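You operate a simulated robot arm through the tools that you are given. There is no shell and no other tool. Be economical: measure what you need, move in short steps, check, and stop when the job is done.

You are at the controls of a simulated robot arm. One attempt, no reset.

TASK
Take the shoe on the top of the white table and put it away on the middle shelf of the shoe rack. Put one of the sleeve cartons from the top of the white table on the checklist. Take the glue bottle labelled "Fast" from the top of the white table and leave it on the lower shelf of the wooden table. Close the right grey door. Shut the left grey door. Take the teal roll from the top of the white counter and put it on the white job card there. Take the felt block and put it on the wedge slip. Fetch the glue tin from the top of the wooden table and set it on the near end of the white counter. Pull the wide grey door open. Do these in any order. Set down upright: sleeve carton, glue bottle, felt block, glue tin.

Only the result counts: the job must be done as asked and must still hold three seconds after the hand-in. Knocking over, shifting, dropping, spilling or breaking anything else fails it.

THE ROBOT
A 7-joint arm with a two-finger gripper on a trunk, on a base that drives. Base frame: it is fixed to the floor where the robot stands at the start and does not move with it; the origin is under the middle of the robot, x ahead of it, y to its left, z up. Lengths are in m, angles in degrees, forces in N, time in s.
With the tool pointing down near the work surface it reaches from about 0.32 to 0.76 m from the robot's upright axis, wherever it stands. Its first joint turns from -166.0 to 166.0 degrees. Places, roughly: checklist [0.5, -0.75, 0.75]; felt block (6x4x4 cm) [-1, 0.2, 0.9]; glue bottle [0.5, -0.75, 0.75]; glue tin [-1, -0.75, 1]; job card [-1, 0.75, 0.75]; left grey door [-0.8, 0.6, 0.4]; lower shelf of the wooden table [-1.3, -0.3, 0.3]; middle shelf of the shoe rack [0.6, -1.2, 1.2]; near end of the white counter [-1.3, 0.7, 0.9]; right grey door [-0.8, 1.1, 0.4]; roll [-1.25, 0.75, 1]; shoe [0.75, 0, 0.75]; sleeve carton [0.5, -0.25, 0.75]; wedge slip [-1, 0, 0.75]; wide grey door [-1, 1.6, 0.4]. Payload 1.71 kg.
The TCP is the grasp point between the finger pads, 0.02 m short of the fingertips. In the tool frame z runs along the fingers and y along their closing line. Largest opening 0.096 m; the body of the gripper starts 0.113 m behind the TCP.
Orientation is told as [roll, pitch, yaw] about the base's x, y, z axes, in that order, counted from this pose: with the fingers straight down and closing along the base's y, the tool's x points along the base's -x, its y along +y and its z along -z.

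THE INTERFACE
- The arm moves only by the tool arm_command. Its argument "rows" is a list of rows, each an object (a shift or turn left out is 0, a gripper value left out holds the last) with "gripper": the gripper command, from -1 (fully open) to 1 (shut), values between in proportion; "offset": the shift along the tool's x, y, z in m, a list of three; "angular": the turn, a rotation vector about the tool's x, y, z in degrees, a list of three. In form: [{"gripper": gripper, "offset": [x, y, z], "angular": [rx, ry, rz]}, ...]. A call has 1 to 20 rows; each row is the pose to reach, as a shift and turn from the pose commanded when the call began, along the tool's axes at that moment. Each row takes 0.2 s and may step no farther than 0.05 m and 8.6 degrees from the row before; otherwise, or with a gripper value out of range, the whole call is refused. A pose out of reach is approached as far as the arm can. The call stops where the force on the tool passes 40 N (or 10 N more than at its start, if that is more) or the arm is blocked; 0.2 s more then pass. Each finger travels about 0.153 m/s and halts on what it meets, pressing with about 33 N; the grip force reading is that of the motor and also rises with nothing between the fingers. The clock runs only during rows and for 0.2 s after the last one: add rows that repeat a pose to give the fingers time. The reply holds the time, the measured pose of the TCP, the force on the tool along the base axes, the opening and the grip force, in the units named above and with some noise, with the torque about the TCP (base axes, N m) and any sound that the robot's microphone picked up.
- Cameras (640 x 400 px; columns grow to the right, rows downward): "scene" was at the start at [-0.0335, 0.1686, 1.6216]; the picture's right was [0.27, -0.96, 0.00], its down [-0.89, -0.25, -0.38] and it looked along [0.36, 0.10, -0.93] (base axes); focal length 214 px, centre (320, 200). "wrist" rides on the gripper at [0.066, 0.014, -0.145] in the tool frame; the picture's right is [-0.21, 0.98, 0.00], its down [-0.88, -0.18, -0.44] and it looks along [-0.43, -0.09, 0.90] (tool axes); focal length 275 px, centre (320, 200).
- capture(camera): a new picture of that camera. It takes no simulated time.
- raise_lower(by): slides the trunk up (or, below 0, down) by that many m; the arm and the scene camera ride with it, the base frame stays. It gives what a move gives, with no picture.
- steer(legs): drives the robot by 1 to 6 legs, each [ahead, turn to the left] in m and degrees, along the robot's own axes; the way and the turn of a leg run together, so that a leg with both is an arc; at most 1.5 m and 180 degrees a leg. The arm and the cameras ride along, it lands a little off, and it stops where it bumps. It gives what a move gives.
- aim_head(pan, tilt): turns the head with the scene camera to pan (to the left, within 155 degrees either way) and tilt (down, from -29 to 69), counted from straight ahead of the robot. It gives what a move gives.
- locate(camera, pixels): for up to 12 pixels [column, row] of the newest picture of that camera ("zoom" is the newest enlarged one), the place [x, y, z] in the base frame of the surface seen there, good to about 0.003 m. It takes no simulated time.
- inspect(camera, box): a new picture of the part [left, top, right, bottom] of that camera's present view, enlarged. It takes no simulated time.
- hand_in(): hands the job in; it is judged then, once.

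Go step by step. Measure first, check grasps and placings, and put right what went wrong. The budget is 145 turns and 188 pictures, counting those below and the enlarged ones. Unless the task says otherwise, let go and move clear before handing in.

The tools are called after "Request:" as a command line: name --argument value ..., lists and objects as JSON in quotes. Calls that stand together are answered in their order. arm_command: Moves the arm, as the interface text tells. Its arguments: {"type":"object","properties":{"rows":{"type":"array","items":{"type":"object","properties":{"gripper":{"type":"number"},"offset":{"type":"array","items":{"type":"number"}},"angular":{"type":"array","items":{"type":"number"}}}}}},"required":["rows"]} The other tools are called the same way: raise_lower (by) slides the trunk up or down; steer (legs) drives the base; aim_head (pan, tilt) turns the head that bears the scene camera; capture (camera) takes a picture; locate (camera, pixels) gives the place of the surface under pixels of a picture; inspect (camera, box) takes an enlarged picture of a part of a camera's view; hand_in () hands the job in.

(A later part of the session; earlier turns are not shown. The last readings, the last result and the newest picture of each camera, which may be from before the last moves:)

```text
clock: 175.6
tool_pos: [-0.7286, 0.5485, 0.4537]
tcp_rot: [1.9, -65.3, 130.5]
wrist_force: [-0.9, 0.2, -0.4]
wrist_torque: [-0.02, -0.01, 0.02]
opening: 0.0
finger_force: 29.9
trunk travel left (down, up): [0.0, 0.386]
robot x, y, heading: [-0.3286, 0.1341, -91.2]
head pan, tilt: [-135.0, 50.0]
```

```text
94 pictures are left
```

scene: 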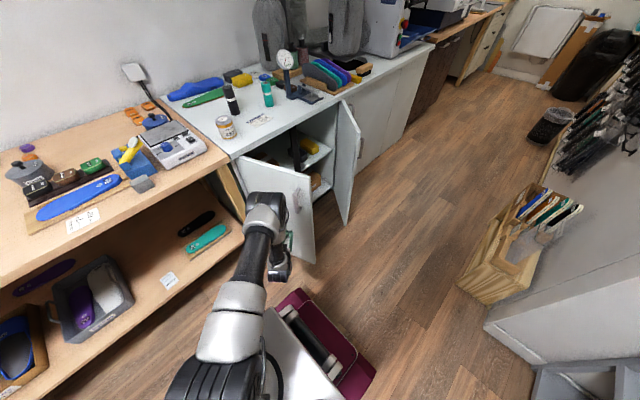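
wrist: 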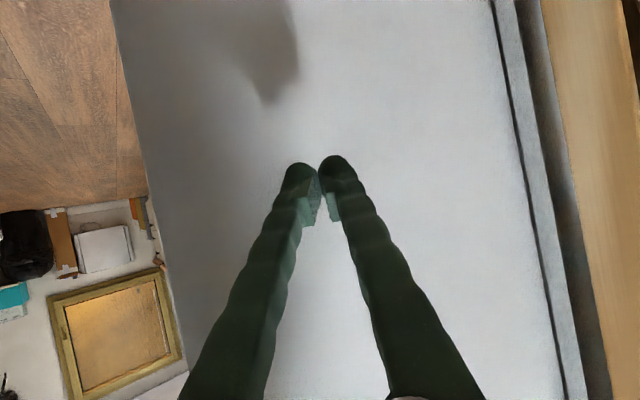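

The fingertips are ~5 cm from the door face, below the handle. Push along the hinge arc.

Request:
arm_command --rows '[{"offset": [-0.0107, -0.0058, 0.0232]}, {"offset": [-0.0214, -0.0117, 0.0464]}, {"offset": [-0.028, -0.0164, 0.0612]}, {"offset": [-0.035, -0.0211, 0.0761]}, {"offset": [-0.043, -0.0228, 0.0933]}, {"offset": [-0.0509, -0.0245, 0.1106]}, {"offset": [-0.059, -0.023, 0.1285]}, {"offset": [-0.0673, -0.0214, 0.1464]}, {"offset": [-0.075, -0.0168, 0.1632]}, {"offset": [-0.0828, -0.0122, 0.1799]}, {"offset": [-0.09, -0.004, 0.1957]}, {"offset": [-0.0973, 0.0041, 0.2115]}, {"offset": [-0.1039, 0.015, 0.2258]}, {"offset": [-0.1105, 0.0258, 0.2402]}, {"offset": [-0.116, 0.039, 0.2525]}, {"offset": [-0.1218, 0.0526, 0.2647]}, {"offset": [-0.125, 0.06, 0.2716]}, {"offset": [-0.1282, 0.0667, 0.2786]}]'

Request:
capture --camera "scene"

Request:
capture --camera "wrist"

```text
clock: 179.1
tool_pos: [-0.9602, 0.7323, 0.4508]
tcp_rot: [-0.5, -65.1, 131.7]
wrist_force: [18.5, -6.0, 0.8]
wrist_torque: [0.04, 0.04, 0.12]
opening: 0.0
finger_force: 29.3
out of reach, approached as far as the arm can: row 17
trunk travel left (down, up): [0.0, 0.386]
robot x, y, heading: [-0.3333, 0.1336, -91.3]
head pan, tilt: [-135.0, 50.0]
stopped in row 17: the force on the tool passed its limit at 51 N (the readings are from after the stop); the commanded pose is now the measured one
```

```text
93 pictures are left
```

scene: 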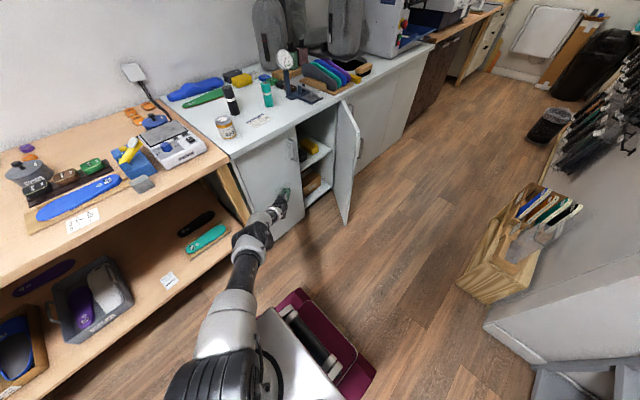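

```text
92 pictures are left
```

wrist: 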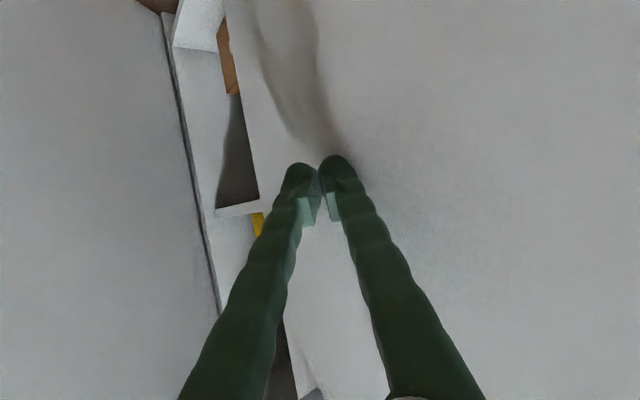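

The left door is flush (contact force, view shows it closed). Retract, then reverse north to serve the right door.

Request:
arm_command --rows '[{"offset": [0.02, 0, -0.043]}, {"offset": [0.04, 0, -0.087]}, {"offset": [0.06, 0, -0.13]}, {"offset": [0.08, 0, -0.173]}, {"offset": [0.1, 0, -0.216]}, {"offset": [0.115, 0, -0.25]}, {"offset": [0.126, 0, -0.272]}, {"offset": [0.126, 0, -0.272]}]'

Request:
steer --legs '[[0, -7], [-0.976, 0], [0, 7]]'

Request:
aim_head --pan -100 --tilt 50

Request:
capture --camera "scene"

```text
clock: 180.8
tool_pos: [-0.7634, 0.505, 0.4523]
tcp_rot: [-0.1, -65.3, 131.9]
wrist_force: [-0.3, -0.3, 0.5]
wrist_torque: [0.07, -0.01, -0.02]
opening: 0.0
finger_force: 29.5
trunk travel left (down, up): [0.0, 0.386]
robot x, y, heading: [-0.329, 0.1345, -91.3]
head pan, tilt: [-135.0, 50.0]
```

```text
clock: 186.0
tool_pos: [-0.5894, 1.3542, 0.4452]
tcp_rot: [2.1, -64.4, 121.1]
wrist_force: [-1.0, 0.5, 0.2]
wrist_torque: [-0.03, 0.02, 0.0]
opening: 0.0001
finger_force: 29.9
trunk travel left (down, up): [0.0, 0.386]
robot x, y, heading: [-0.2217, 0.9138, -104.5]
head pan, tilt: [-135.0, 50.0]
stopped in leg 2: the robot was blocked; the commanded pose is now the measured one
```

```text
clock: 187.0
tool_pos: [-0.5885, 1.3527, 0.445]
tcp_rot: [2.2, -64.4, 121.1]
wrist_force: [1.5, -0.3, -0.2]
wrist_torque: [-0.02, 0.0, 0.02]
opening: 0.0002
finger_force: 30.1
trunk travel left (down, up): [0.0, 0.386]
robot x, y, heading: [-0.2265, 0.9108, -104.8]
head pan, tilt: [-100.0, 50.0]
```

```text
91 pictures are left
```

scene: 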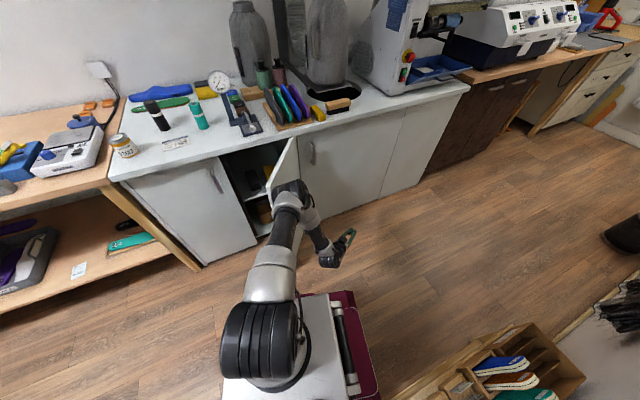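

The robot got blocked and turned clockwise, suggesting its rear-left corner met the wooden crate. Look there.

Request:
aim_head --pan 150 --tilt 60

Request:
capture --camera "scene"

Request:
aim_head --pan -130 --tilt 60

Request:
capture --camera "scene"

```text
clock: 190.5
tool_pos: [-0.5889, 1.3542, 0.4436]
tcp_rot: [2.1, -64.4, 121.1]
wrist_force: [-0.5, 0.4, -0.1]
wrist_torque: [-0.01, 0.01, 0.0]
opening: 0.0001
finger_force: 29.4
trunk travel left (down, up): [0.0, 0.386]
robot x, y, heading: [-0.2242, 0.9118, -104.4]
head pan, tilt: [150.0, 60.0]
```

```text
90 pictures are left
```

scene: 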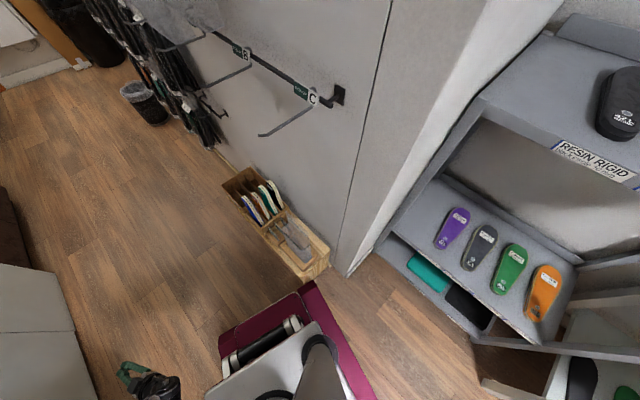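

```text
clock: 194.4
tool_pos: [-0.5884, 1.353, 0.4446]
tcp_rot: [2.1, -64.5, 121.1]
wrist_force: [0.1, 0.4, 0.2]
wrist_torque: [0.04, 0.03, 0.01]
opening: 0.0
finger_force: 28.8
trunk travel left (down, up): [0.0, 0.386]
robot x, y, heading: [-0.2214, 0.9156, -104.7]
head pan, tilt: [-130.0, 60.0]
```

```text
89 pictures are left
```

scene: 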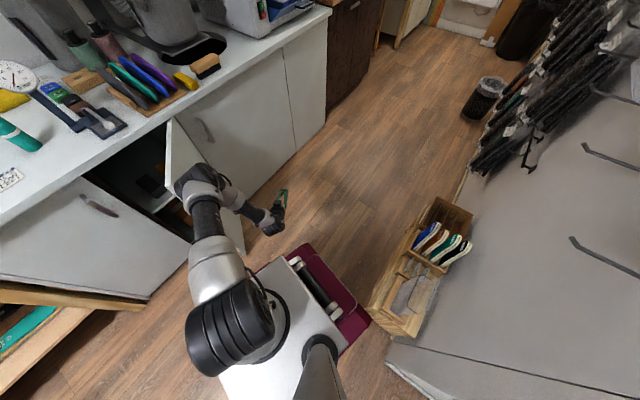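

Check whether the crate was shifted: locate its corners now and compare to the first picture.

Request:
locate --camera "scene" --pixels '[[368, 306], [412, 335], [472, 212], [432, 200], [437, 280], [366, 312], [355, 318], [345, 345], [420, 322], [182, 122], [240, 235], [170, 130]]'

Request:
inspect --camera "scene" --box '[160, 110, 480, 350]'

```text
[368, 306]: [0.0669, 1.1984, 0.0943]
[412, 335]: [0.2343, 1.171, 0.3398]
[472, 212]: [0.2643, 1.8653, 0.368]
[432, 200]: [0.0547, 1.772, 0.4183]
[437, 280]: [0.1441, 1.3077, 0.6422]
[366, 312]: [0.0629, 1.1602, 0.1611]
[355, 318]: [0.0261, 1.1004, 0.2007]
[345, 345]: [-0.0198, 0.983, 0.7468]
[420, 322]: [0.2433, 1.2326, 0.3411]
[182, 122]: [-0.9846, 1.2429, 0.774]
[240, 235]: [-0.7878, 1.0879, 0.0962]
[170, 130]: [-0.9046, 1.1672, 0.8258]
```

```text
1.67 times, centred on (320, 230) of scene
```

zoom: 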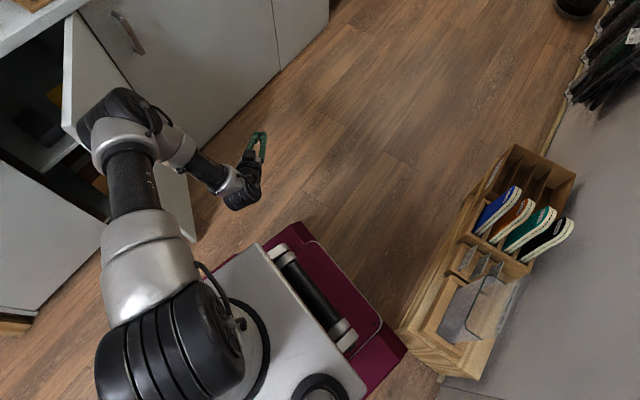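

The crate sits where it was (projection matches the first picture); I was just touching. Move 0.1 m forward away from it, then bring the tool round to the outer side of the right door.

Request:
steer --legs '[[0.1, 0]]'

Request:
arm_command --rows '[{"offset": [0.0045, 0.0158, -0.0093], "angular": [-6.2, 0.1, -2.98]}, {"offset": [0.009, 0.0317, -0.0186], "angular": [-12.4, 0.2, -5.95]}, {"offset": [0.0134, 0.0475, -0.0279], "angular": [-18.6, 0.3, -8.9]}, {"offset": [0.0178, 0.0634, -0.0372], "angular": [-24.8, 0.4, -11.9]}, {"offset": [0.0223, 0.0792, -0.0464], "angular": [-31, 0.5, -14.9]}, {"offset": [0.0267, 0.095, -0.0557], "angular": [-37.2, 0.6, -17.85]}, {"offset": [0.0312, 0.1109, -0.065], "angular": [-43.4, 0.7, -20.8]}, {"offset": [0.0356, 0.1267, -0.0743], "angular": [-49.6, 0.8, -23.8]}, {"offset": [0.0356, 0.1267, -0.0743], "angular": [-49.6, 0.8, -23.8]}]'

Request:
capture --camera "scene"

Request:
capture --camera "wrist"

```text
clock: 195.6
tool_pos: [-0.613, 1.2615, 0.4402]
tcp_rot: [3.0, -64.1, 120.3]
wrist_force: [-0.1, -0.5, 0.3]
wrist_torque: [-0.04, -0.04, -0.03]
opening: 0.0001
finger_force: 29.7
trunk travel left (down, up): [0.0, 0.386]
robot x, y, heading: [-0.2478, 0.8136, -104.1]
head pan, tilt: [-130.0, 60.0]
```

```text
clock: 197.6
tool_pos: [-0.6742, 1.1165, 0.4478]
tcp_rot: [0.9, -64.4, 177.2]
wrist_force: [0.1, -0.3, -0.4]
wrist_torque: [-0.02, 0.0, 0.0]
opening: 0.0
finger_force: 29.4
trunk travel left (down, up): [0.0, 0.386]
robot x, y, heading: [-0.2521, 0.8154, -104.4]
head pan, tilt: [-130.0, 60.0]
```

```text
87 pictures are left
```

scene: 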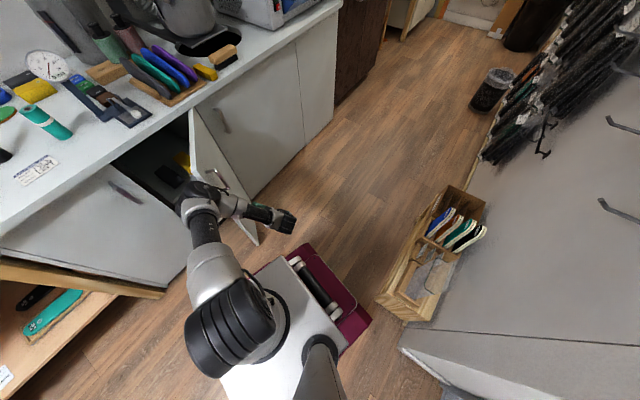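

```text
86 pictures are left
```

wrist: 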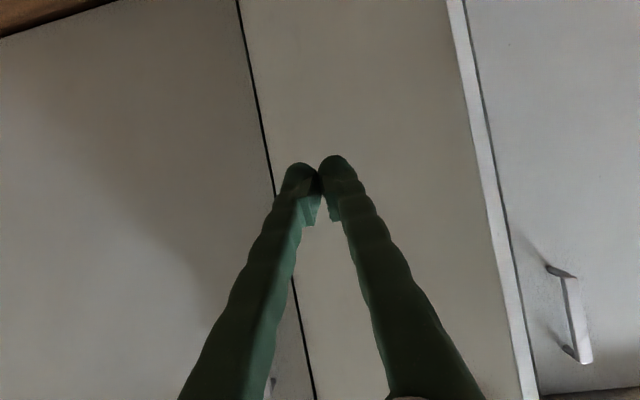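

Check where the elbow and forearm are relative to the door.

Request:
locate --camera "scene" --pixels '[[190, 195], [180, 205], [225, 205], [245, 212], [265, 212], [200, 140], [254, 240], [215, 165], [205, 225]]'

```text
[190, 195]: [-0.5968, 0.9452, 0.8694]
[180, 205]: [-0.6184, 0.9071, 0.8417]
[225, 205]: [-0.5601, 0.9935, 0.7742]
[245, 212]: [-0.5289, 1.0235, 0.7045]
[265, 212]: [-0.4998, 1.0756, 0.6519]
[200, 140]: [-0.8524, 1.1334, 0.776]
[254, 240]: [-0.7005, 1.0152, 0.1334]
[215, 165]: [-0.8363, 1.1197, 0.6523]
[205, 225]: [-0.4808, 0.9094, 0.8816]
```

Elbow clears the door's free edge. Push the right door along its arc at ~0.2 m from the hinge.

Request:
arm_command --rows '[{"offset": [-0.0161, 0.016, 0.0336]}, {"offset": [-0.0322, 0.032, 0.0672]}, {"offset": [-0.0483, 0.048, 0.1008]}, {"offset": [-0.0555, 0.068, 0.1158]}, {"offset": [-0.0626, 0.0877, 0.1307]}, {"offset": [-0.0718, 0.1028, 0.15]}, {"offset": [-0.081, 0.1178, 0.1691]}, {"offset": [-0.0916, 0.127, 0.1913]}, {"offset": [-0.1022, 0.1362, 0.2134]}, {"offset": [-0.1097, 0.1382, 0.229]}, {"offset": [-0.1172, 0.1402, 0.2446]}, {"offset": [-0.1246, 0.1422, 0.2601]}, {"offset": [-0.129, 0.1425, 0.27]}, {"offset": [-0.134, 0.1425, 0.2796]}]'

Request:
capture --camera "scene"

Request:
capture --camera "wrist"

```text
clock: 200.2
tool_pos: [-0.9616, 0.982, 0.4442]
tcp_rot: [-1.2, -63.4, 178.7]
wrist_force: [19.2, 7.7, 4.4]
wrist_torque: [-0.04, 0.1, -0.08]
opening: 0.0002
finger_force: 29.4
trunk travel left (down, up): [0.0, 0.386]
robot x, y, heading: [-0.2459, 0.815, -104.6]
head pan, tilt: [-130.0, 60.0]
stopped in row 13: the force on the tool passed its limit at 58 N (the readings are from after the stop); the commanded pose is now the measured one
```

```text
85 pictures are left
```

scene: 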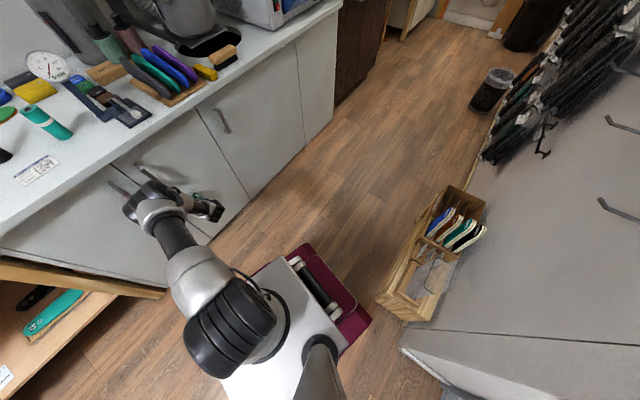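

```text
84 pictures are left
```

wrist: 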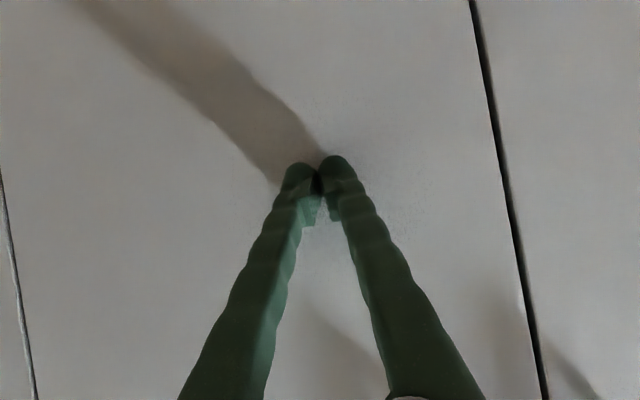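

Both doors are shut. Retract and look closely at the wide door's handle.

Request:
arm_command --rows '[{"offset": [0.02, 0, -0.042]}, {"offset": [0.04, 0, -0.085]}, {"offset": [0.06, 0, -0.125]}, {"offset": [0.08, 0, -0.165]}, {"offset": [0.095, 0, -0.2]}, {"offset": [0.105, 0, -0.22]}, {"gripper": -1, "offset": [0.105, 0, -0.22]}]'

Request:
aim_head --pan -128 --tilt 40

Request:
capture --camera "scene"

Request:
inspect --camera "scene" --box '[160, 140, 360, 300]'

```text
clock: 201.8
tool_pos: [-0.7206, 0.9692, 0.4494]
tcp_rot: [-0.9, -63.7, 178.6]
wrist_force: [0.2, 0.4, -1.3]
wrist_torque: [-0.02, 0.02, 0.02]
opening: 0.0957
finger_force: 0.0
trunk travel left (down, up): [0.0, 0.386]
robot x, y, heading: [-0.2494, 0.8144, -104.7]
head pan, tilt: [-130.0, 60.0]
```

```text
clock: 202.6
tool_pos: [-0.7217, 0.9699, 0.4503]
tcp_rot: [-0.9, -63.7, 178.7]
wrist_force: [-0.2, 0.7, 0.8]
wrist_torque: [0.01, 0.04, 0.01]
opening: 0.096
finger_force: 0.1
trunk travel left (down, up): [0.0, 0.386]
robot x, y, heading: [-0.2513, 0.8184, -104.6]
head pan, tilt: [-128.0, 40.0]
```

```text
83 pictures are left
```

scene: 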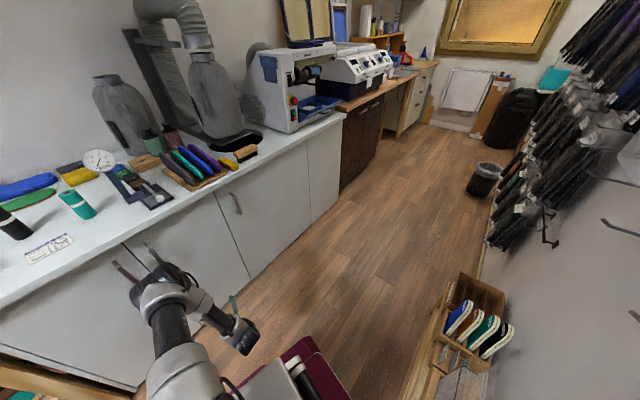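

```text
2.50 times, centred on (260, 220) of scene
```

zoom: 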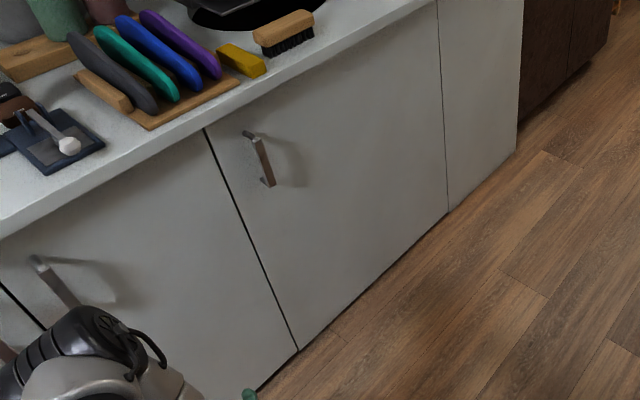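

Request:
locate --camera "zoom" --pixels '[[246, 133], [258, 145], [264, 162], [269, 183], [252, 138], [206, 135], [296, 345], [440, 50], [447, 205], [280, 120], [258, 205], [430, 20]]'

Request:
inspect --camera "scene" --box '[215, 180, 265, 220]'

```text
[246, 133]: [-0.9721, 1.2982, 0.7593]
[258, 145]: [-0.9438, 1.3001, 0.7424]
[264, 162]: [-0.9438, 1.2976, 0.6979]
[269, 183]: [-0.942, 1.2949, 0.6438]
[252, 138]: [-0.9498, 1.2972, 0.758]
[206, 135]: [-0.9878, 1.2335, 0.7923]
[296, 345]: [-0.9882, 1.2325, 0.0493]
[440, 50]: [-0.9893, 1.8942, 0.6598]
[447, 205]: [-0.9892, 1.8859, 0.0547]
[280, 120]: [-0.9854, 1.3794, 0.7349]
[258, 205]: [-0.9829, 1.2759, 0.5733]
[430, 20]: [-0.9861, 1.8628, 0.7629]
```

```text
10.00 times, centred on (240, 200) of scene
```

zoom: 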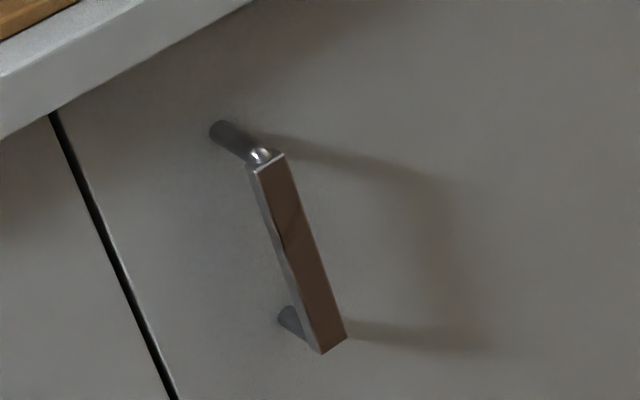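

Handle: vertical bar z 0.64–0.755 at (-0.947,1.297); door spans y 1.233–1.89 with hinge at the far side. Bring the open gripper, pointing at the door, in front of the bar.

Request:
arm_command --rows '[{"offset": [-0.028, -0.0327, 0.0], "angular": [0, -1.6, 0]}, {"offset": [-0.056, -0.0654, 0.0], "angular": [0, -3.3, 0]}, {"offset": [-0.084, -0.098, 0.0], "angular": [0, -4.9, 0]}, {"offset": [-0.112, -0.131, 0.0], "angular": [0, -6.5, 0]}, {"offset": [-0.14, -0.1635, 0.0], "angular": [0, -8.2, 0]}, {"offset": [-0.168, -0.196, 0.001], "angular": [0, -9.8, 0]}, {"offset": [-0.196, -0.229, 0.001], "angular": [0, -11.4, 0]}, {"offset": [-0.224, -0.262, 0.001], "angular": [0, -13, 0]}, {"offset": [-0.252, -0.294, 0.0015], "angular": [0, -14.7, 0]}, {"offset": [-0.2797, -0.327, 0.0017], "angular": [0, -16.3, 0]}, {"offset": [-0.2797, -0.327, 0.0017], "angular": [0, -16.3, 0]}]'

Request:
capture --camera "wrist"

Request:
capture --camera "scene"

```text
clock: 205.0
tool_pos: [-0.8341, 1.2979, 0.7029]
tcp_rot: [-2.1, -80.0, -180.0]
wrist_force: [-0.9, -0.6, -0.5]
wrist_torque: [0.03, 0.0, -0.04]
opening: 0.096
finger_force: 0.0
trunk travel left (down, up): [0.0, 0.386]
robot x, y, heading: [-0.2478, 0.8153, -104.6]
head pan, tilt: [-128.0, 40.0]
```

```text
80 pictures are left
```

wrist: 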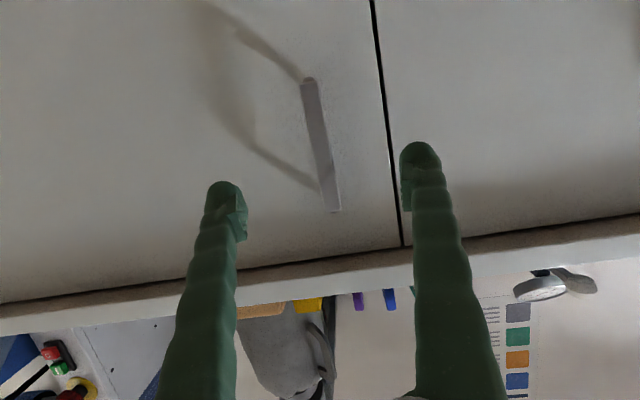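

```text
79 pictures are left
```

scene: 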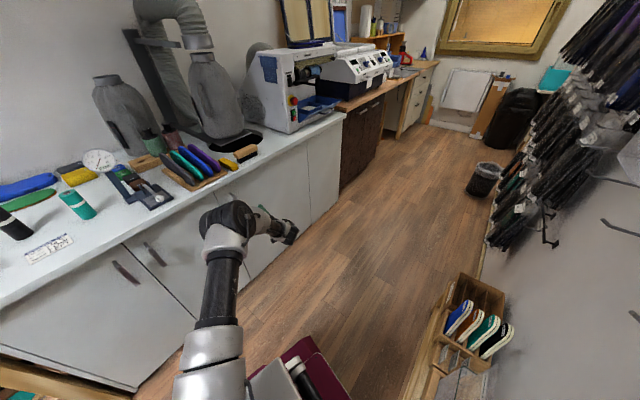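

The bar lies between the fingers. Advance 11 cm and close on it.

Request:
arm_command --rows '[{"offset": [-0.006, 0, 0.04]}, {"offset": [-0.012, 0, 0.08]}, {"offset": [-0.0167, 0, 0.112]}, {"offset": [-0.0167, 0, 0.112]}, {"gripper": 1, "offset": [-0.0167, 0, 0.112]}, {"offset": [-0.0167, 0, 0.112]}, {"offset": [-0.0167, 0, 0.112]}, {"offset": [-0.0167, 0, 0.112]}]'

Request:
capture --camera "wrist"

```text
clock: 206.8
tool_pos: [-0.9485, 1.3015, 0.6978]
tcp_rot: [-2.3, -80.1, -179.7]
wrist_force: [1.6, -11.9, -0.5]
wrist_torque: [-0.21, 0.13, 0.03]
opening: 0.0071
finger_force: 35.2
trunk travel left (down, up): [0.0, 0.386]
robot x, y, heading: [-0.2503, 0.8125, -104.6]
head pan, tilt: [-128.0, 40.0]
```

```text
78 pictures are left
```

wrist: 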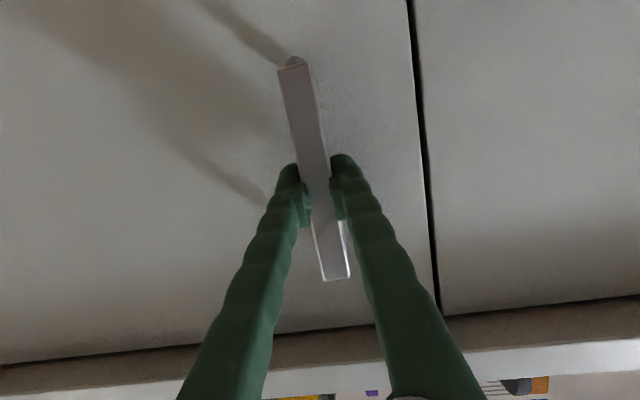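

Handle gripped (7 mm bar). Pull along the door's arc, turning with it, to about 32°.

Request:
arm_command --rows '[{"offset": [0.0035, -0.0015, -0.02], "angular": [-1.97, 0, -0.35]}, {"offset": [0.0071, -0.0036, -0.0404], "angular": [-3.94, 0, -0.69]}, {"offset": [0.0141, -0.0105, -0.0804], "angular": [-7.9, 0, -1.4]}, {"offset": [0.021, -0.0201, -0.1199], "angular": [-11.8, 0, -2.1]}, {"offset": [0.0278, -0.0325, -0.1585], "angular": [-15.8, 0, -2.75]}, {"offset": [0.0345, -0.0476, -0.1962], "angular": [-19.7, 0, -3.4]}, {"offset": [0.0409, -0.0654, -0.2329], "angular": [-23.6, 0, -4.1]}, {"offset": [0.0471, -0.0857, -0.2681], "angular": [-27.6, 0, -4.8]}, {"offset": [0.053, -0.1085, -0.3019], "angular": [-31.5, 0, -5.5]}]'

Request:
capture --camera "scene"

Request:
capture --camera "wrist"

```text
clock: 208.3
tool_pos: [-0.7499, 1.3499, 0.6979]
tcp_rot: [-7.0, -78.8, -156.4]
wrist_force: [-29.7, 60.4, -25.3]
wrist_torque: [-0.34, -0.45, -0.08]
opening: 0.0078
finger_force: 35.0
trunk travel left (down, up): [0.0, 0.386]
robot x, y, heading: [-0.2452, 0.8177, -104.5]
head pan, tilt: [-128.0, 40.0]
stopped in row 7: the force on the tool passed its limit at 43 N (the readings are from after the stop); the commanded pose is now the measured one
```

```text
77 pictures are left
```

scene: 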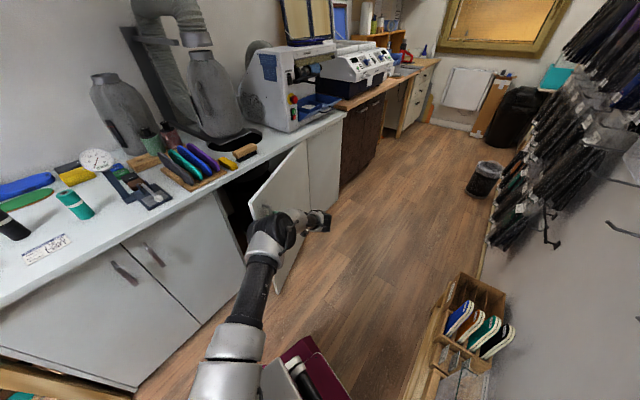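

```text
76 pictures are left
```

wrist: 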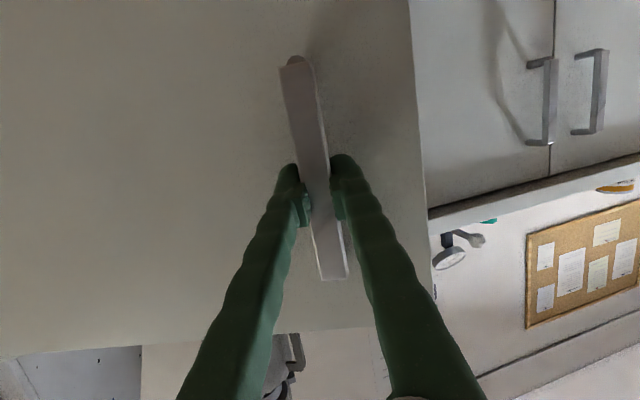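

The door is open about 22°. Now release the handle and retract; I'll then push it further from its inner side with vertical closed fingers.

Request:
arm_command --rows '[{"gripper": -1}, {"gripper": -1}, {"offset": [0, 0, -0.03]}, {"offset": [0, 0, -0.07]}, {"offset": [0, 0, -0.11]}, {"offset": [0, 0, -0.13]}, {"offset": [0, 0, -0.13]}]'

Request:
arm_command --rows '[{"gripper": 1, "offset": [-0.02, 0, 0], "angular": [0, 8, 0]}, {"offset": [-0.04, 0, 0], "angular": [0, 16, 0]}, {"offset": [-0.06, 0, 0], "angular": [0, 24, 0]}, {"offset": [-0.08, 0, 0], "angular": [0, 32, 0]}, {"offset": [-0.1, 0, 0], "angular": [0, 40, 0]}, {"offset": [-0.12, 0, 0], "angular": [0, 48, 0]}, {"offset": [-0.14, 0, 0], "angular": [0, 56, 0]}, {"offset": [-0.16, 0, 0], "angular": [0, 64, 0]}, {"offset": [-0.18, 0, 0], "angular": [0, 72, 0]}, {"offset": [-0.2, 0, 0], "angular": [0, 79, 0]}, {"offset": [-0.2, 0, 0], "angular": [0, 79, 0]}]'

Request:
capture --camera "scene"

Request:
capture --camera "wrist"

```text
clock: 209.9
tool_pos: [-0.6247, 1.3808, 0.729]
tcp_rot: [-7.7, -79.6, -154.5]
wrist_force: [-0.5, 0.8, 0.2]
wrist_torque: [-0.02, 0.04, -0.02]
opening: 0.0959
finger_force: 0.0
trunk travel left (down, up): [0.0, 0.386]
robot x, y, heading: [-0.2484, 0.8138, -104.5]
head pan, tilt: [-128.0, 40.0]
```

```text
clock: 212.3
tool_pos: [-0.6582, 1.3663, 0.926]
tcp_rot: [-1.3, -0.4, -162.3]
wrist_force: [-0.5, -0.1, -0.5]
wrist_torque: [0.0, -0.03, -0.01]
opening: 0.0
finger_force: 29.7
trunk travel left (down, up): [0.0, 0.386]
robot x, y, heading: [-0.2477, 0.8152, -105.0]
head pan, tilt: [-128.0, 40.0]
```

```text
75 pictures are left
```

scene: 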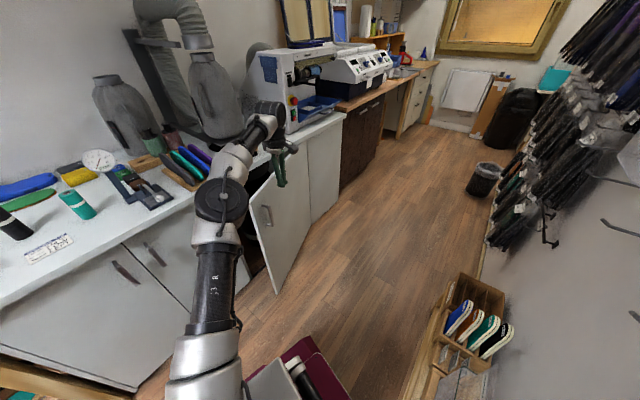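

```text
74 pictures are left
```

wrist: 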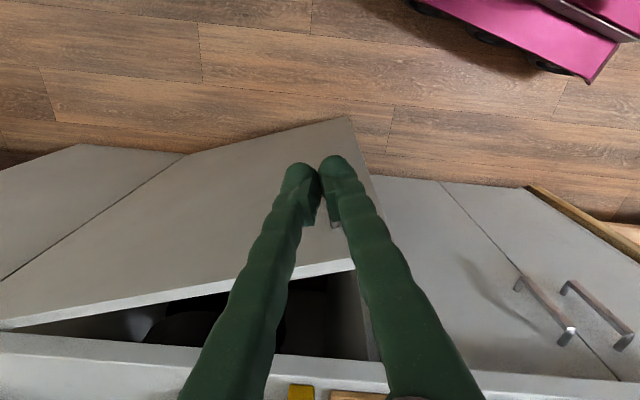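

Measure the door's top edge now.

Request:
locate --camera "wrist" --pixels '[[348, 264], [250, 283], [100, 308], [350, 262], [330, 240], [400, 358], [280, 350]]'

```text
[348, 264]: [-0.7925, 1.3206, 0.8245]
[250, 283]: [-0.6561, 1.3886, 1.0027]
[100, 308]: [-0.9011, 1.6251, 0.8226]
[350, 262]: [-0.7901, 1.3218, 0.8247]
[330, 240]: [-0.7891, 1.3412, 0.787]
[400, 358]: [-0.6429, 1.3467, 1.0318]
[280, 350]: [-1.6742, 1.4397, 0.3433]
```

Door's free top corner is at (-0.79,1.32), about 20° open. Yaw the vertical tool and move it over the door edge.

Request:
arm_command --rows '[{"offset": [-0.017, 0.003, 0], "angular": [0, 0, 7.2]}, {"offset": [-0.034, 0.006, 0], "angular": [0, 0, 14.4]}, {"offset": [-0.051, 0.01, 0], "angular": [0, 0, 21.6]}, {"offset": [-0.068, 0.013, 0], "angular": [0, 0, 28.8]}, {"offset": [-0.085, 0.016, 0], "angular": [0, 0, 36]}, {"offset": [-0.102, 0.019, 0], "angular": [0, 0, 43.2]}, {"offset": [-0.119, 0.022, 0], "angular": [0, 0, 50.4]}, {"offset": [-0.1363, 0.0258, 0], "angular": [0, 0, 57.7]}, {"offset": [-0.1363, 0.0258, 0], "angular": [0, 0, 57.7]}]'

```text
clock: 214.3
tool_pos: [-0.7636, 1.2794, 0.9287]
tcp_rot: [-0.7, -1.4, 140.0]
wrist_force: [-1.4, -0.1, -1.3]
wrist_torque: [0.08, -0.08, -0.02]
opening: 0.0
finger_force: 29.2
out of reach, approached as far as the arm can: row 4, 5, 6, 7, 8, 9
trunk travel left (down, up): [0.0, 0.386]
robot x, y, heading: [-0.2521, 0.8178, -104.5]
head pan, tilt: [-128.0, 40.0]
```

Slightly at the reach limit; add tilt toward the door for reach and go behind its edge.

Request:
arm_command --rows '[{"offset": [0, 0, 0], "angular": [0, -8, 0]}, {"offset": [-0.01, 0.01, 0], "angular": [0, -16, 0]}, {"offset": [-0.03, 0.02, 0], "angular": [0, -24, 0]}, {"offset": [-0.05, 0.03, 0], "angular": [0, -30, 0]}, {"offset": [-0.0724, 0.041, 0], "angular": [0, -30, 0]}, {"offset": [-0.0724, 0.041, 0], "angular": [0, -30, 0]}]'

Request:
capture --camera "wrist"

Request:
capture --camera "scene"

```text
clock: 215.7
tool_pos: [-0.8442, 1.2993, 0.932]
tcp_rot: [-0.4, -31.5, 140.2]
wrist_force: [-0.1, 0.2, 0.7]
wrist_torque: [0.1, -0.01, -0.02]
opening: 0.0
finger_force: 29.8
trunk travel left (down, up): [0.0, 0.386]
robot x, y, heading: [-0.2476, 0.8162, -104.6]
head pan, tilt: [-128.0, 40.0]
```

```text
73 pictures are left
```

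wrist: 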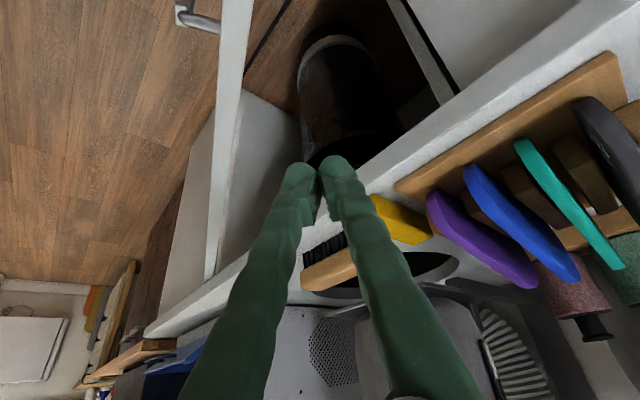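

```text
72 pictures are left
```

scene: 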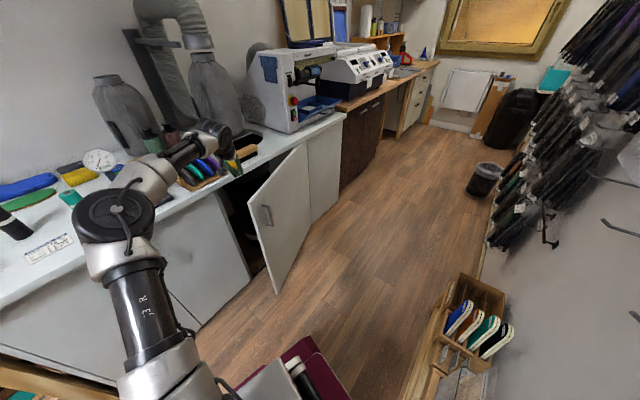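

Fingers are over the gap behind the door. Lower vertically ~17 cm.

Request:
arm_command --rows '[{"offset": [0.02, 0, 0.033]}, {"offset": [0.04, 0, 0.066]}, {"offset": [0.06, 0, 0.098]}, {"offset": [0.08, 0, 0.13]}, {"offset": [0.09, 0, 0.147]}, {"offset": [0.09, 0, 0.147]}]'

Request:
capture --camera "wrist"

```text
clock: 217.1
tool_pos: [-0.8429, 1.2988, 0.7593]
tcp_rot: [-0.3, -31.4, 140.2]
wrist_force: [1.0, 0.6, 0.7]
wrist_torque: [0.02, -0.01, 0.0]
opening: 0.0
finger_force: 29.4
trunk travel left (down, up): [0.0, 0.386]
robot x, y, heading: [-0.2485, 0.814, -104.9]
head pan, tilt: [-128.0, 40.0]
```

```text
71 pictures are left
```

wrist: 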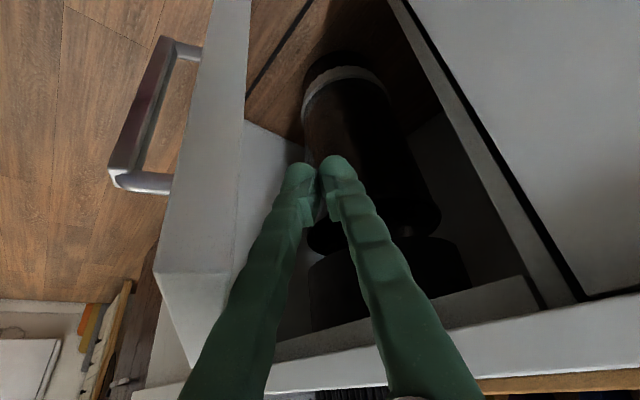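

The fingers are inside; door panel is to the left in view. Sweep along the door's arc, pushing the inner face open to ~65°.

Request:
arm_command --rows '[{"offset": [0.0144, -0.029, -0.0088]}, {"offset": [0.0288, -0.058, -0.0176]}, {"offset": [0.04, -0.0873, -0.0245], "angular": [1.04, 0, 1.71]}, {"offset": [0.0515, -0.1166, -0.0314], "angular": [2.08, 0, 3.41]}, {"offset": [0.0617, -0.1468, -0.0377], "angular": [3.13, 0, 5.12]}, {"offset": [0.0719, -0.1769, -0.0439], "angular": [4.17, 0, 6.83]}, {"offset": [0.0786, -0.2088, -0.048], "angular": [5.21, 0, 8.54]}, {"offset": [0.0854, -0.2407, -0.0521], "angular": [6.25, 0, 10.24]}, {"offset": [0.089, -0.2723, -0.0543], "angular": [7.29, 0, 11.95]}, {"offset": [0.0926, -0.3039, -0.0565], "angular": [8.34, 0, 13.66]}, {"offset": [0.0936, -0.3354, -0.0571], "angular": [9.38, 0, 15.36]}, {"offset": [0.0946, -0.3668, -0.0577], "angular": [10.42, 0, 17.07]}, {"offset": [0.0917, -0.3966, -0.056], "angular": [11.46, 0, 18.78]}, {"offset": [0.0889, -0.4263, -0.0542], "angular": [12.5, 0, 20.48]}, {"offset": [0.0828, -0.4582, -0.0505], "angular": [13.55, 0, 22.19]}, {"offset": [0.0767, -0.4901, -0.0468], "angular": [14.59, 0, 23.9]}, {"offset": [0.0705, -0.5256, -0.043], "angular": [15.63, 0, 25.6]}]'

Request:
capture --camera "scene"

Request:
capture --camera "wrist"

```text
clock: 220.7
tool_pos: [-0.441, 1.6531, 0.7616]
tcp_rot: [-0.1, -31.4, 110.0]
wrist_force: [-1.0, 0.3, 0.6]
wrist_torque: [-0.02, -0.04, 0.0]
opening: 0.0001
finger_force: 29.8
trunk travel left (down, up): [0.0, 0.386]
robot x, y, heading: [-0.2463, 0.8158, -104.8]
head pan, tilt: [-128.0, 40.0]
```

```text
70 pictures are left
```

scene: 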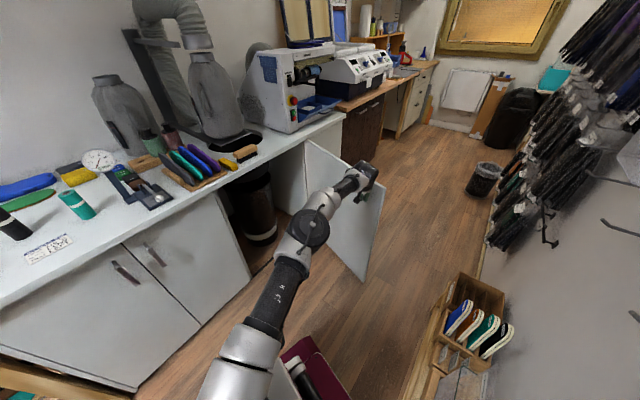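

```text
69 pictures are left
```

wrist: 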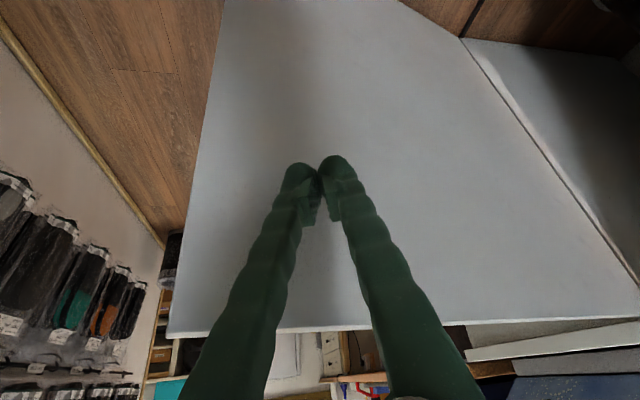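

Door is wide open. Push ~7 cm more, then measure its angle.

Request:
arm_command --rows '[{"offset": [-0.02, -0.005, 0.012]}, {"offset": [-0.04, -0.01, 0.024]}, {"offset": [-0.06, -0.015, 0.036]}, {"offset": [-0.06, -0.015, 0.036]}]'

Request:
capture --camera "wrist"

Request:
locate --camera "wrist" --pixels '[[200, 260], [420, 280], [300, 100], [500, 250]]'

```text
clock: 221.7
tool_pos: [-0.4428, 1.6625, 0.7622]
tcp_rot: [-0.2, -31.6, 110.1]
wrist_force: [-0.4, 0.5, -0.1]
wrist_torque: [-0.02, 0.03, 0.04]
opening: 0.0001
finger_force: 29.1
out of reach, approached as far as the arm can: row 1, 2, 3, 4
trunk travel left (down, up): [0.0, 0.386]
robot x, y, heading: [-0.2491, 0.8139, -104.7]
head pan, tilt: [-128.0, 40.0]
```

```text
68 pictures are left
```

wrist: 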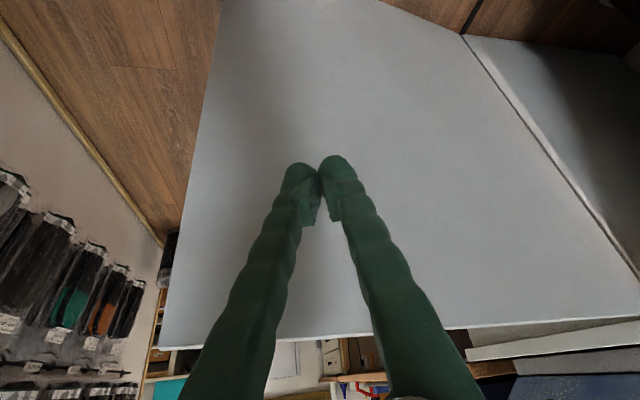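

```text
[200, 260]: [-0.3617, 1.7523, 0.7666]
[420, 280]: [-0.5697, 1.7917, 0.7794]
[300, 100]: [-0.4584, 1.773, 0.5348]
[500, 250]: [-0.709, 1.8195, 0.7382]
```

The door now stands ~79° open. Raise the trunk, retract the arm, and reposition the base close to the counter for the roll.

Request:
raise_lower --by 0.25

Request:
arm_command --rows '[{"offset": [0.027, 0.01, -0.024], "angular": [0, 2.8, 0]}, {"offset": [0.054, 0.03, -0.048], "angular": [0, 5.6, 0]}, {"offset": [0.08, 0.055, -0.072], "angular": [0, 8.4, 0]}, {"offset": [0.107, 0.08, -0.096], "angular": [0, 11.2, 0]}, {"offset": [0.134, 0.105, -0.12], "angular": [0, 14, 0]}, {"offset": [0.161, 0.13, -0.144], "angular": [0, 17, 0]}, {"offset": [0.188, 0.16, -0.168], "angular": [0, 20, 0]}, {"offset": [0.215, 0.19, -0.192], "angular": [0, 23, 0]}, {"offset": [0.242, 0.22, -0.216], "angular": [0, 26, 0]}, {"offset": [0.268, 0.248, -0.24], "angular": [0, 29, 0]}, {"gripper": -1, "offset": [0.2947, 0.2767, -0.2634], "angular": [0, 31.5, 0]}, {"offset": [0.2947, 0.2767, -0.2634], "angular": [0, 31.5, 0]}]'

Request:
steer --legs '[[0.1, 0], [0, -30], [0.22, 0], [0, 44], [-0.24, 0]]'

Request:
aim_head --pan -95 --tilt 45

Request:
capture --camera "scene"

Request:
capture --camera "wrist"

```text
clock: 224.3
tool_pos: [-0.4433, 1.6674, 1.0108]
tcp_rot: [-0.2, -31.4, 110.1]
wrist_force: [0.7, -1.0, -0.3]
wrist_torque: [0.02, 0.0, -0.04]
opening: 0.0001
finger_force: 29.7
trunk travel left (down, up): [-0.25, 0.136]
robot x, y, heading: [-0.2493, 0.8177, -104.5]
head pan, tilt: [-128.0, 40.0]
```

```text
clock: 224.7
tool_pos: [-0.4525, 1.6035, 1.0329]
tcp_rot: [-0.7, -30.1, 111.1]
wrist_force: [0.7, -1.1, -0.6]
wrist_torque: [0.08, 0.08, 0.03]
opening: 0.0
finger_force: 29.2
trunk travel left (down, up): [-0.25, 0.136]
robot x, y, heading: [-0.2478, 0.82, -104.5]
head pan, tilt: [-128.0, 40.0]
stopped in row 2: the arm was blocked; the commanded pose is now the measured one
```

```text
clock: 232.8
tool_pos: [-0.815, 1.5274, 1.0291]
tcp_rot: [-0.6, -30.0, 125.1]
wrist_force: [0.3, 0.0, -0.7]
wrist_torque: [0.0, -0.01, 0.01]
opening: 0.0
finger_force: 29.8
trunk travel left (down, up): [-0.25, 0.136]
robot x, y, heading: [-0.4253, 0.8046, -90.5]
head pan, tilt: [-128.0, 40.0]
```

```text
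clock: 233.8
tool_pos: [-0.8161, 1.5121, 1.04]
tcp_rot: [-1.2, -30.5, 125.5]
wrist_force: [0.1, -0.2, 0.1]
wrist_torque: [0.01, 0.0, -0.04]
opening: 0.0
finger_force: 28.9
trunk travel left (down, up): [-0.25, 0.136]
robot x, y, heading: [-0.4268, 0.8141, -90.5]
head pan, tilt: [-95.0, 45.0]
```

```text
67 pictures are left
```

scene: 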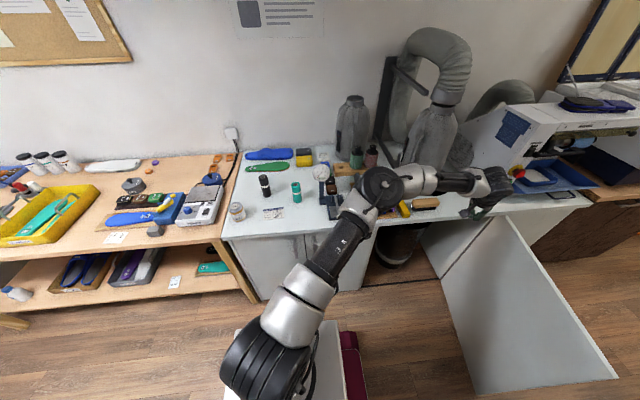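

```text
66 pictures are left
```

wrist: 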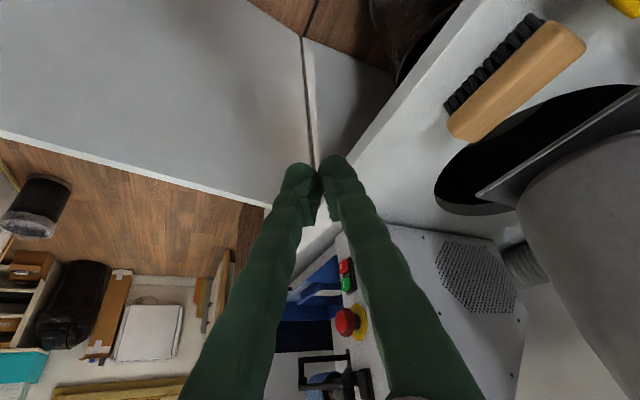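

The retraction had stopped early but the drive went cleanly. Check elbow height over the counter, then retract slowly.

Request:
locate --camera "scene" --pixels '[[380, 180], [345, 215], [430, 175], [370, 215], [480, 205], [322, 172]]'

Request:
inspect --camera "scene" --box '[220, 130, 480, 260]'

```text
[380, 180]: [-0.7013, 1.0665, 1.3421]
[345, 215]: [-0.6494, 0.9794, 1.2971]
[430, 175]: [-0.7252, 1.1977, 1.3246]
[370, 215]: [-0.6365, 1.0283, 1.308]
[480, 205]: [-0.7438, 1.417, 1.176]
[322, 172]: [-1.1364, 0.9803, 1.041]
```

```text
2.46 times, centred on (350, 195) of scene
```

zoom: 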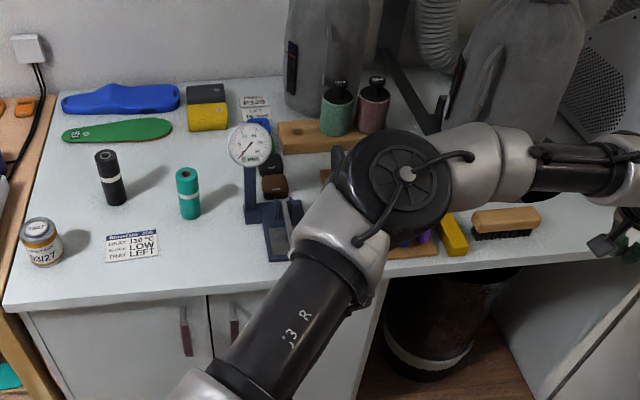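

All counter objects are in place and the arm is 30 cm above. Retract slowly inward.

Request:
arm_command --rows '[{"offset": [0.0156, 0.002, -0.0127]}, {"offset": [0.031, 0.004, -0.025]}, {"offset": [0.047, 0.007, -0.038]}, {"offset": [0.062, 0.009, -0.051]}, {"offset": [0.078, 0.011, -0.064]}, {"offset": [0.094, 0.014, -0.076]}, {"offset": [0.109, 0.016, -0.089]}, {"offset": [0.125, 0.018, -0.102]}, {"offset": [0.14, 0.02, -0.114]}, {"offset": [0.156, 0.0227, -0.127]}]'

```text
clock: 236.0
tool_pos: [-0.7183, 1.334, 1.0703]
tcp_rot: [-1.2, -30.6, 125.5]
wrist_force: [0.0, -0.8, -0.6]
wrist_torque: [0.02, -0.01, 0.0]
opening: 0.0003
finger_force: 29.3
trunk travel left (down, up): [-0.25, 0.136]
robot x, y, heading: [-0.4259, 0.8081, -90.4]
head pan, tilt: [-95.0, 45.0]
```

Now un-tilt and swing the tool round to above the teal roll area, yaw 180.

Request:
arm_command --rows '[{"offset": [-0.006, 0, -0.011], "angular": [0, 7.6, 0]}, {"offset": [-0.012, 0, -0.022], "angular": [0, 15.3, 0]}, {"offset": [-0.019, 0, -0.033], "angular": [0, 23, 0]}, {"gripper": -1, "offset": [-0.025, 0, -0.043], "angular": [0, 30.6, 0]}, {"offset": [-0.025, 0, -0.043], "angular": [0, 30.6, 0]}]'

Request:
arm_command --rows '[{"offset": [-0.0039, 0.0473, 0], "angular": [0, 0, -4.19]}, {"offset": [-0.0036, 0.0951, 0], "angular": [0, 0, -8.38]}, {"offset": [0.0004, 0.1426, 0], "angular": [0, 0, -12.57]}, {"offset": [0.0082, 0.1899, 0], "angular": [0, 0, -16.76]}, {"offset": [0.0198, 0.2363, 0], "angular": [0, 0, -20.95]}, {"offset": [0.035, 0.2816, 0], "angular": [0, 0, -25.14]}, {"offset": [0.0536, 0.3254, 0], "angular": [0, 0, -29.33]}, {"offset": [0.0758, 0.3679, 0], "angular": [0, 0, -33.5]}, {"offset": [0.1013, 0.4083, 0], "angular": [0, 0, -37.7]}, {"offset": [0.1298, 0.4466, 0], "angular": [0, 0, -41.9]}, {"offset": [0.1613, 0.4825, 0], "angular": [0, 0, -46.1]}, {"offset": [0.1956, 0.5158, 0], "angular": [0, 0, -50.3]}, {"offset": [0.2325, 0.5464, 0], "angular": [0, 0, -54.5]}, {"offset": [0.2325, 0.5464, 0], "angular": [0, 0, -54.5]}]'

Request:
capture --camera "wrist"

```text
clock: 237.2
tool_pos: [-0.7197, 1.3331, 1.1199]
tcp_rot: [-1.0, 0.1, 124.9]
wrist_force: [-0.3, 0.4, -0.3]
wrist_torque: [-0.01, 0.0, 0.01]
opening: 0.096
finger_force: 0.0
trunk travel left (down, up): [-0.25, 0.136]
robot x, y, heading: [-0.4257, 0.8086, -90.6]
head pan, tilt: [-95.0, 45.0]
```

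```text
clock: 240.2
tool_pos: [-1.0381, 0.8229, 1.1102]
tcp_rot: [-1.1, 0.9, 179.4]
wrist_force: [0.3, 0.1, -0.7]
wrist_torque: [-0.01, -0.01, 0.0]
opening: 0.0961
finger_force: 0.1
trunk travel left (down, up): [-0.25, 0.136]
robot x, y, heading: [-0.4277, 0.8098, -90.3]
head pan, tilt: [-95.0, 45.0]
```

```text
64 pictures are left
```

wrist: 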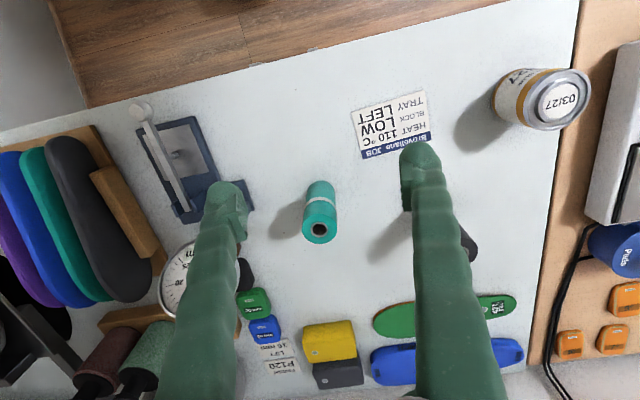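

Request:
locate --camera "wrist" --pixels '[[320, 230], [305, 228], [335, 228], [320, 215], [320, 243], [320, 188], [352, 110], [425, 92], [430, 138], [362, 157], [392, 125], [190, 218]]'

Request:
inspect --camera "wrist" --box '[270, 70, 450, 260]'

```text
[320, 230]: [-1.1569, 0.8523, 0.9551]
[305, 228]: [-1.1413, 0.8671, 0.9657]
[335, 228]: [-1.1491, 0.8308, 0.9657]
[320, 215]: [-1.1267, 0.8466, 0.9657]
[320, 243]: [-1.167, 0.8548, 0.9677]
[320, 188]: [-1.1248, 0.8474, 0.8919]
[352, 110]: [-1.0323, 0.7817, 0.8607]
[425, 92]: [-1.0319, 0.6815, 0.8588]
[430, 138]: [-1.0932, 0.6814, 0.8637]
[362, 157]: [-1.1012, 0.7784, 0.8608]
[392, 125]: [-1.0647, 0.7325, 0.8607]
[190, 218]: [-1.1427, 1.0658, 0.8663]
```

```text
2.11 times, centred on (360, 165) of wrist
```

zoom: 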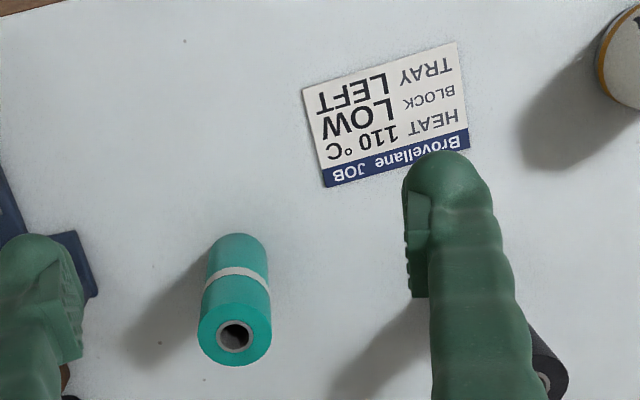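

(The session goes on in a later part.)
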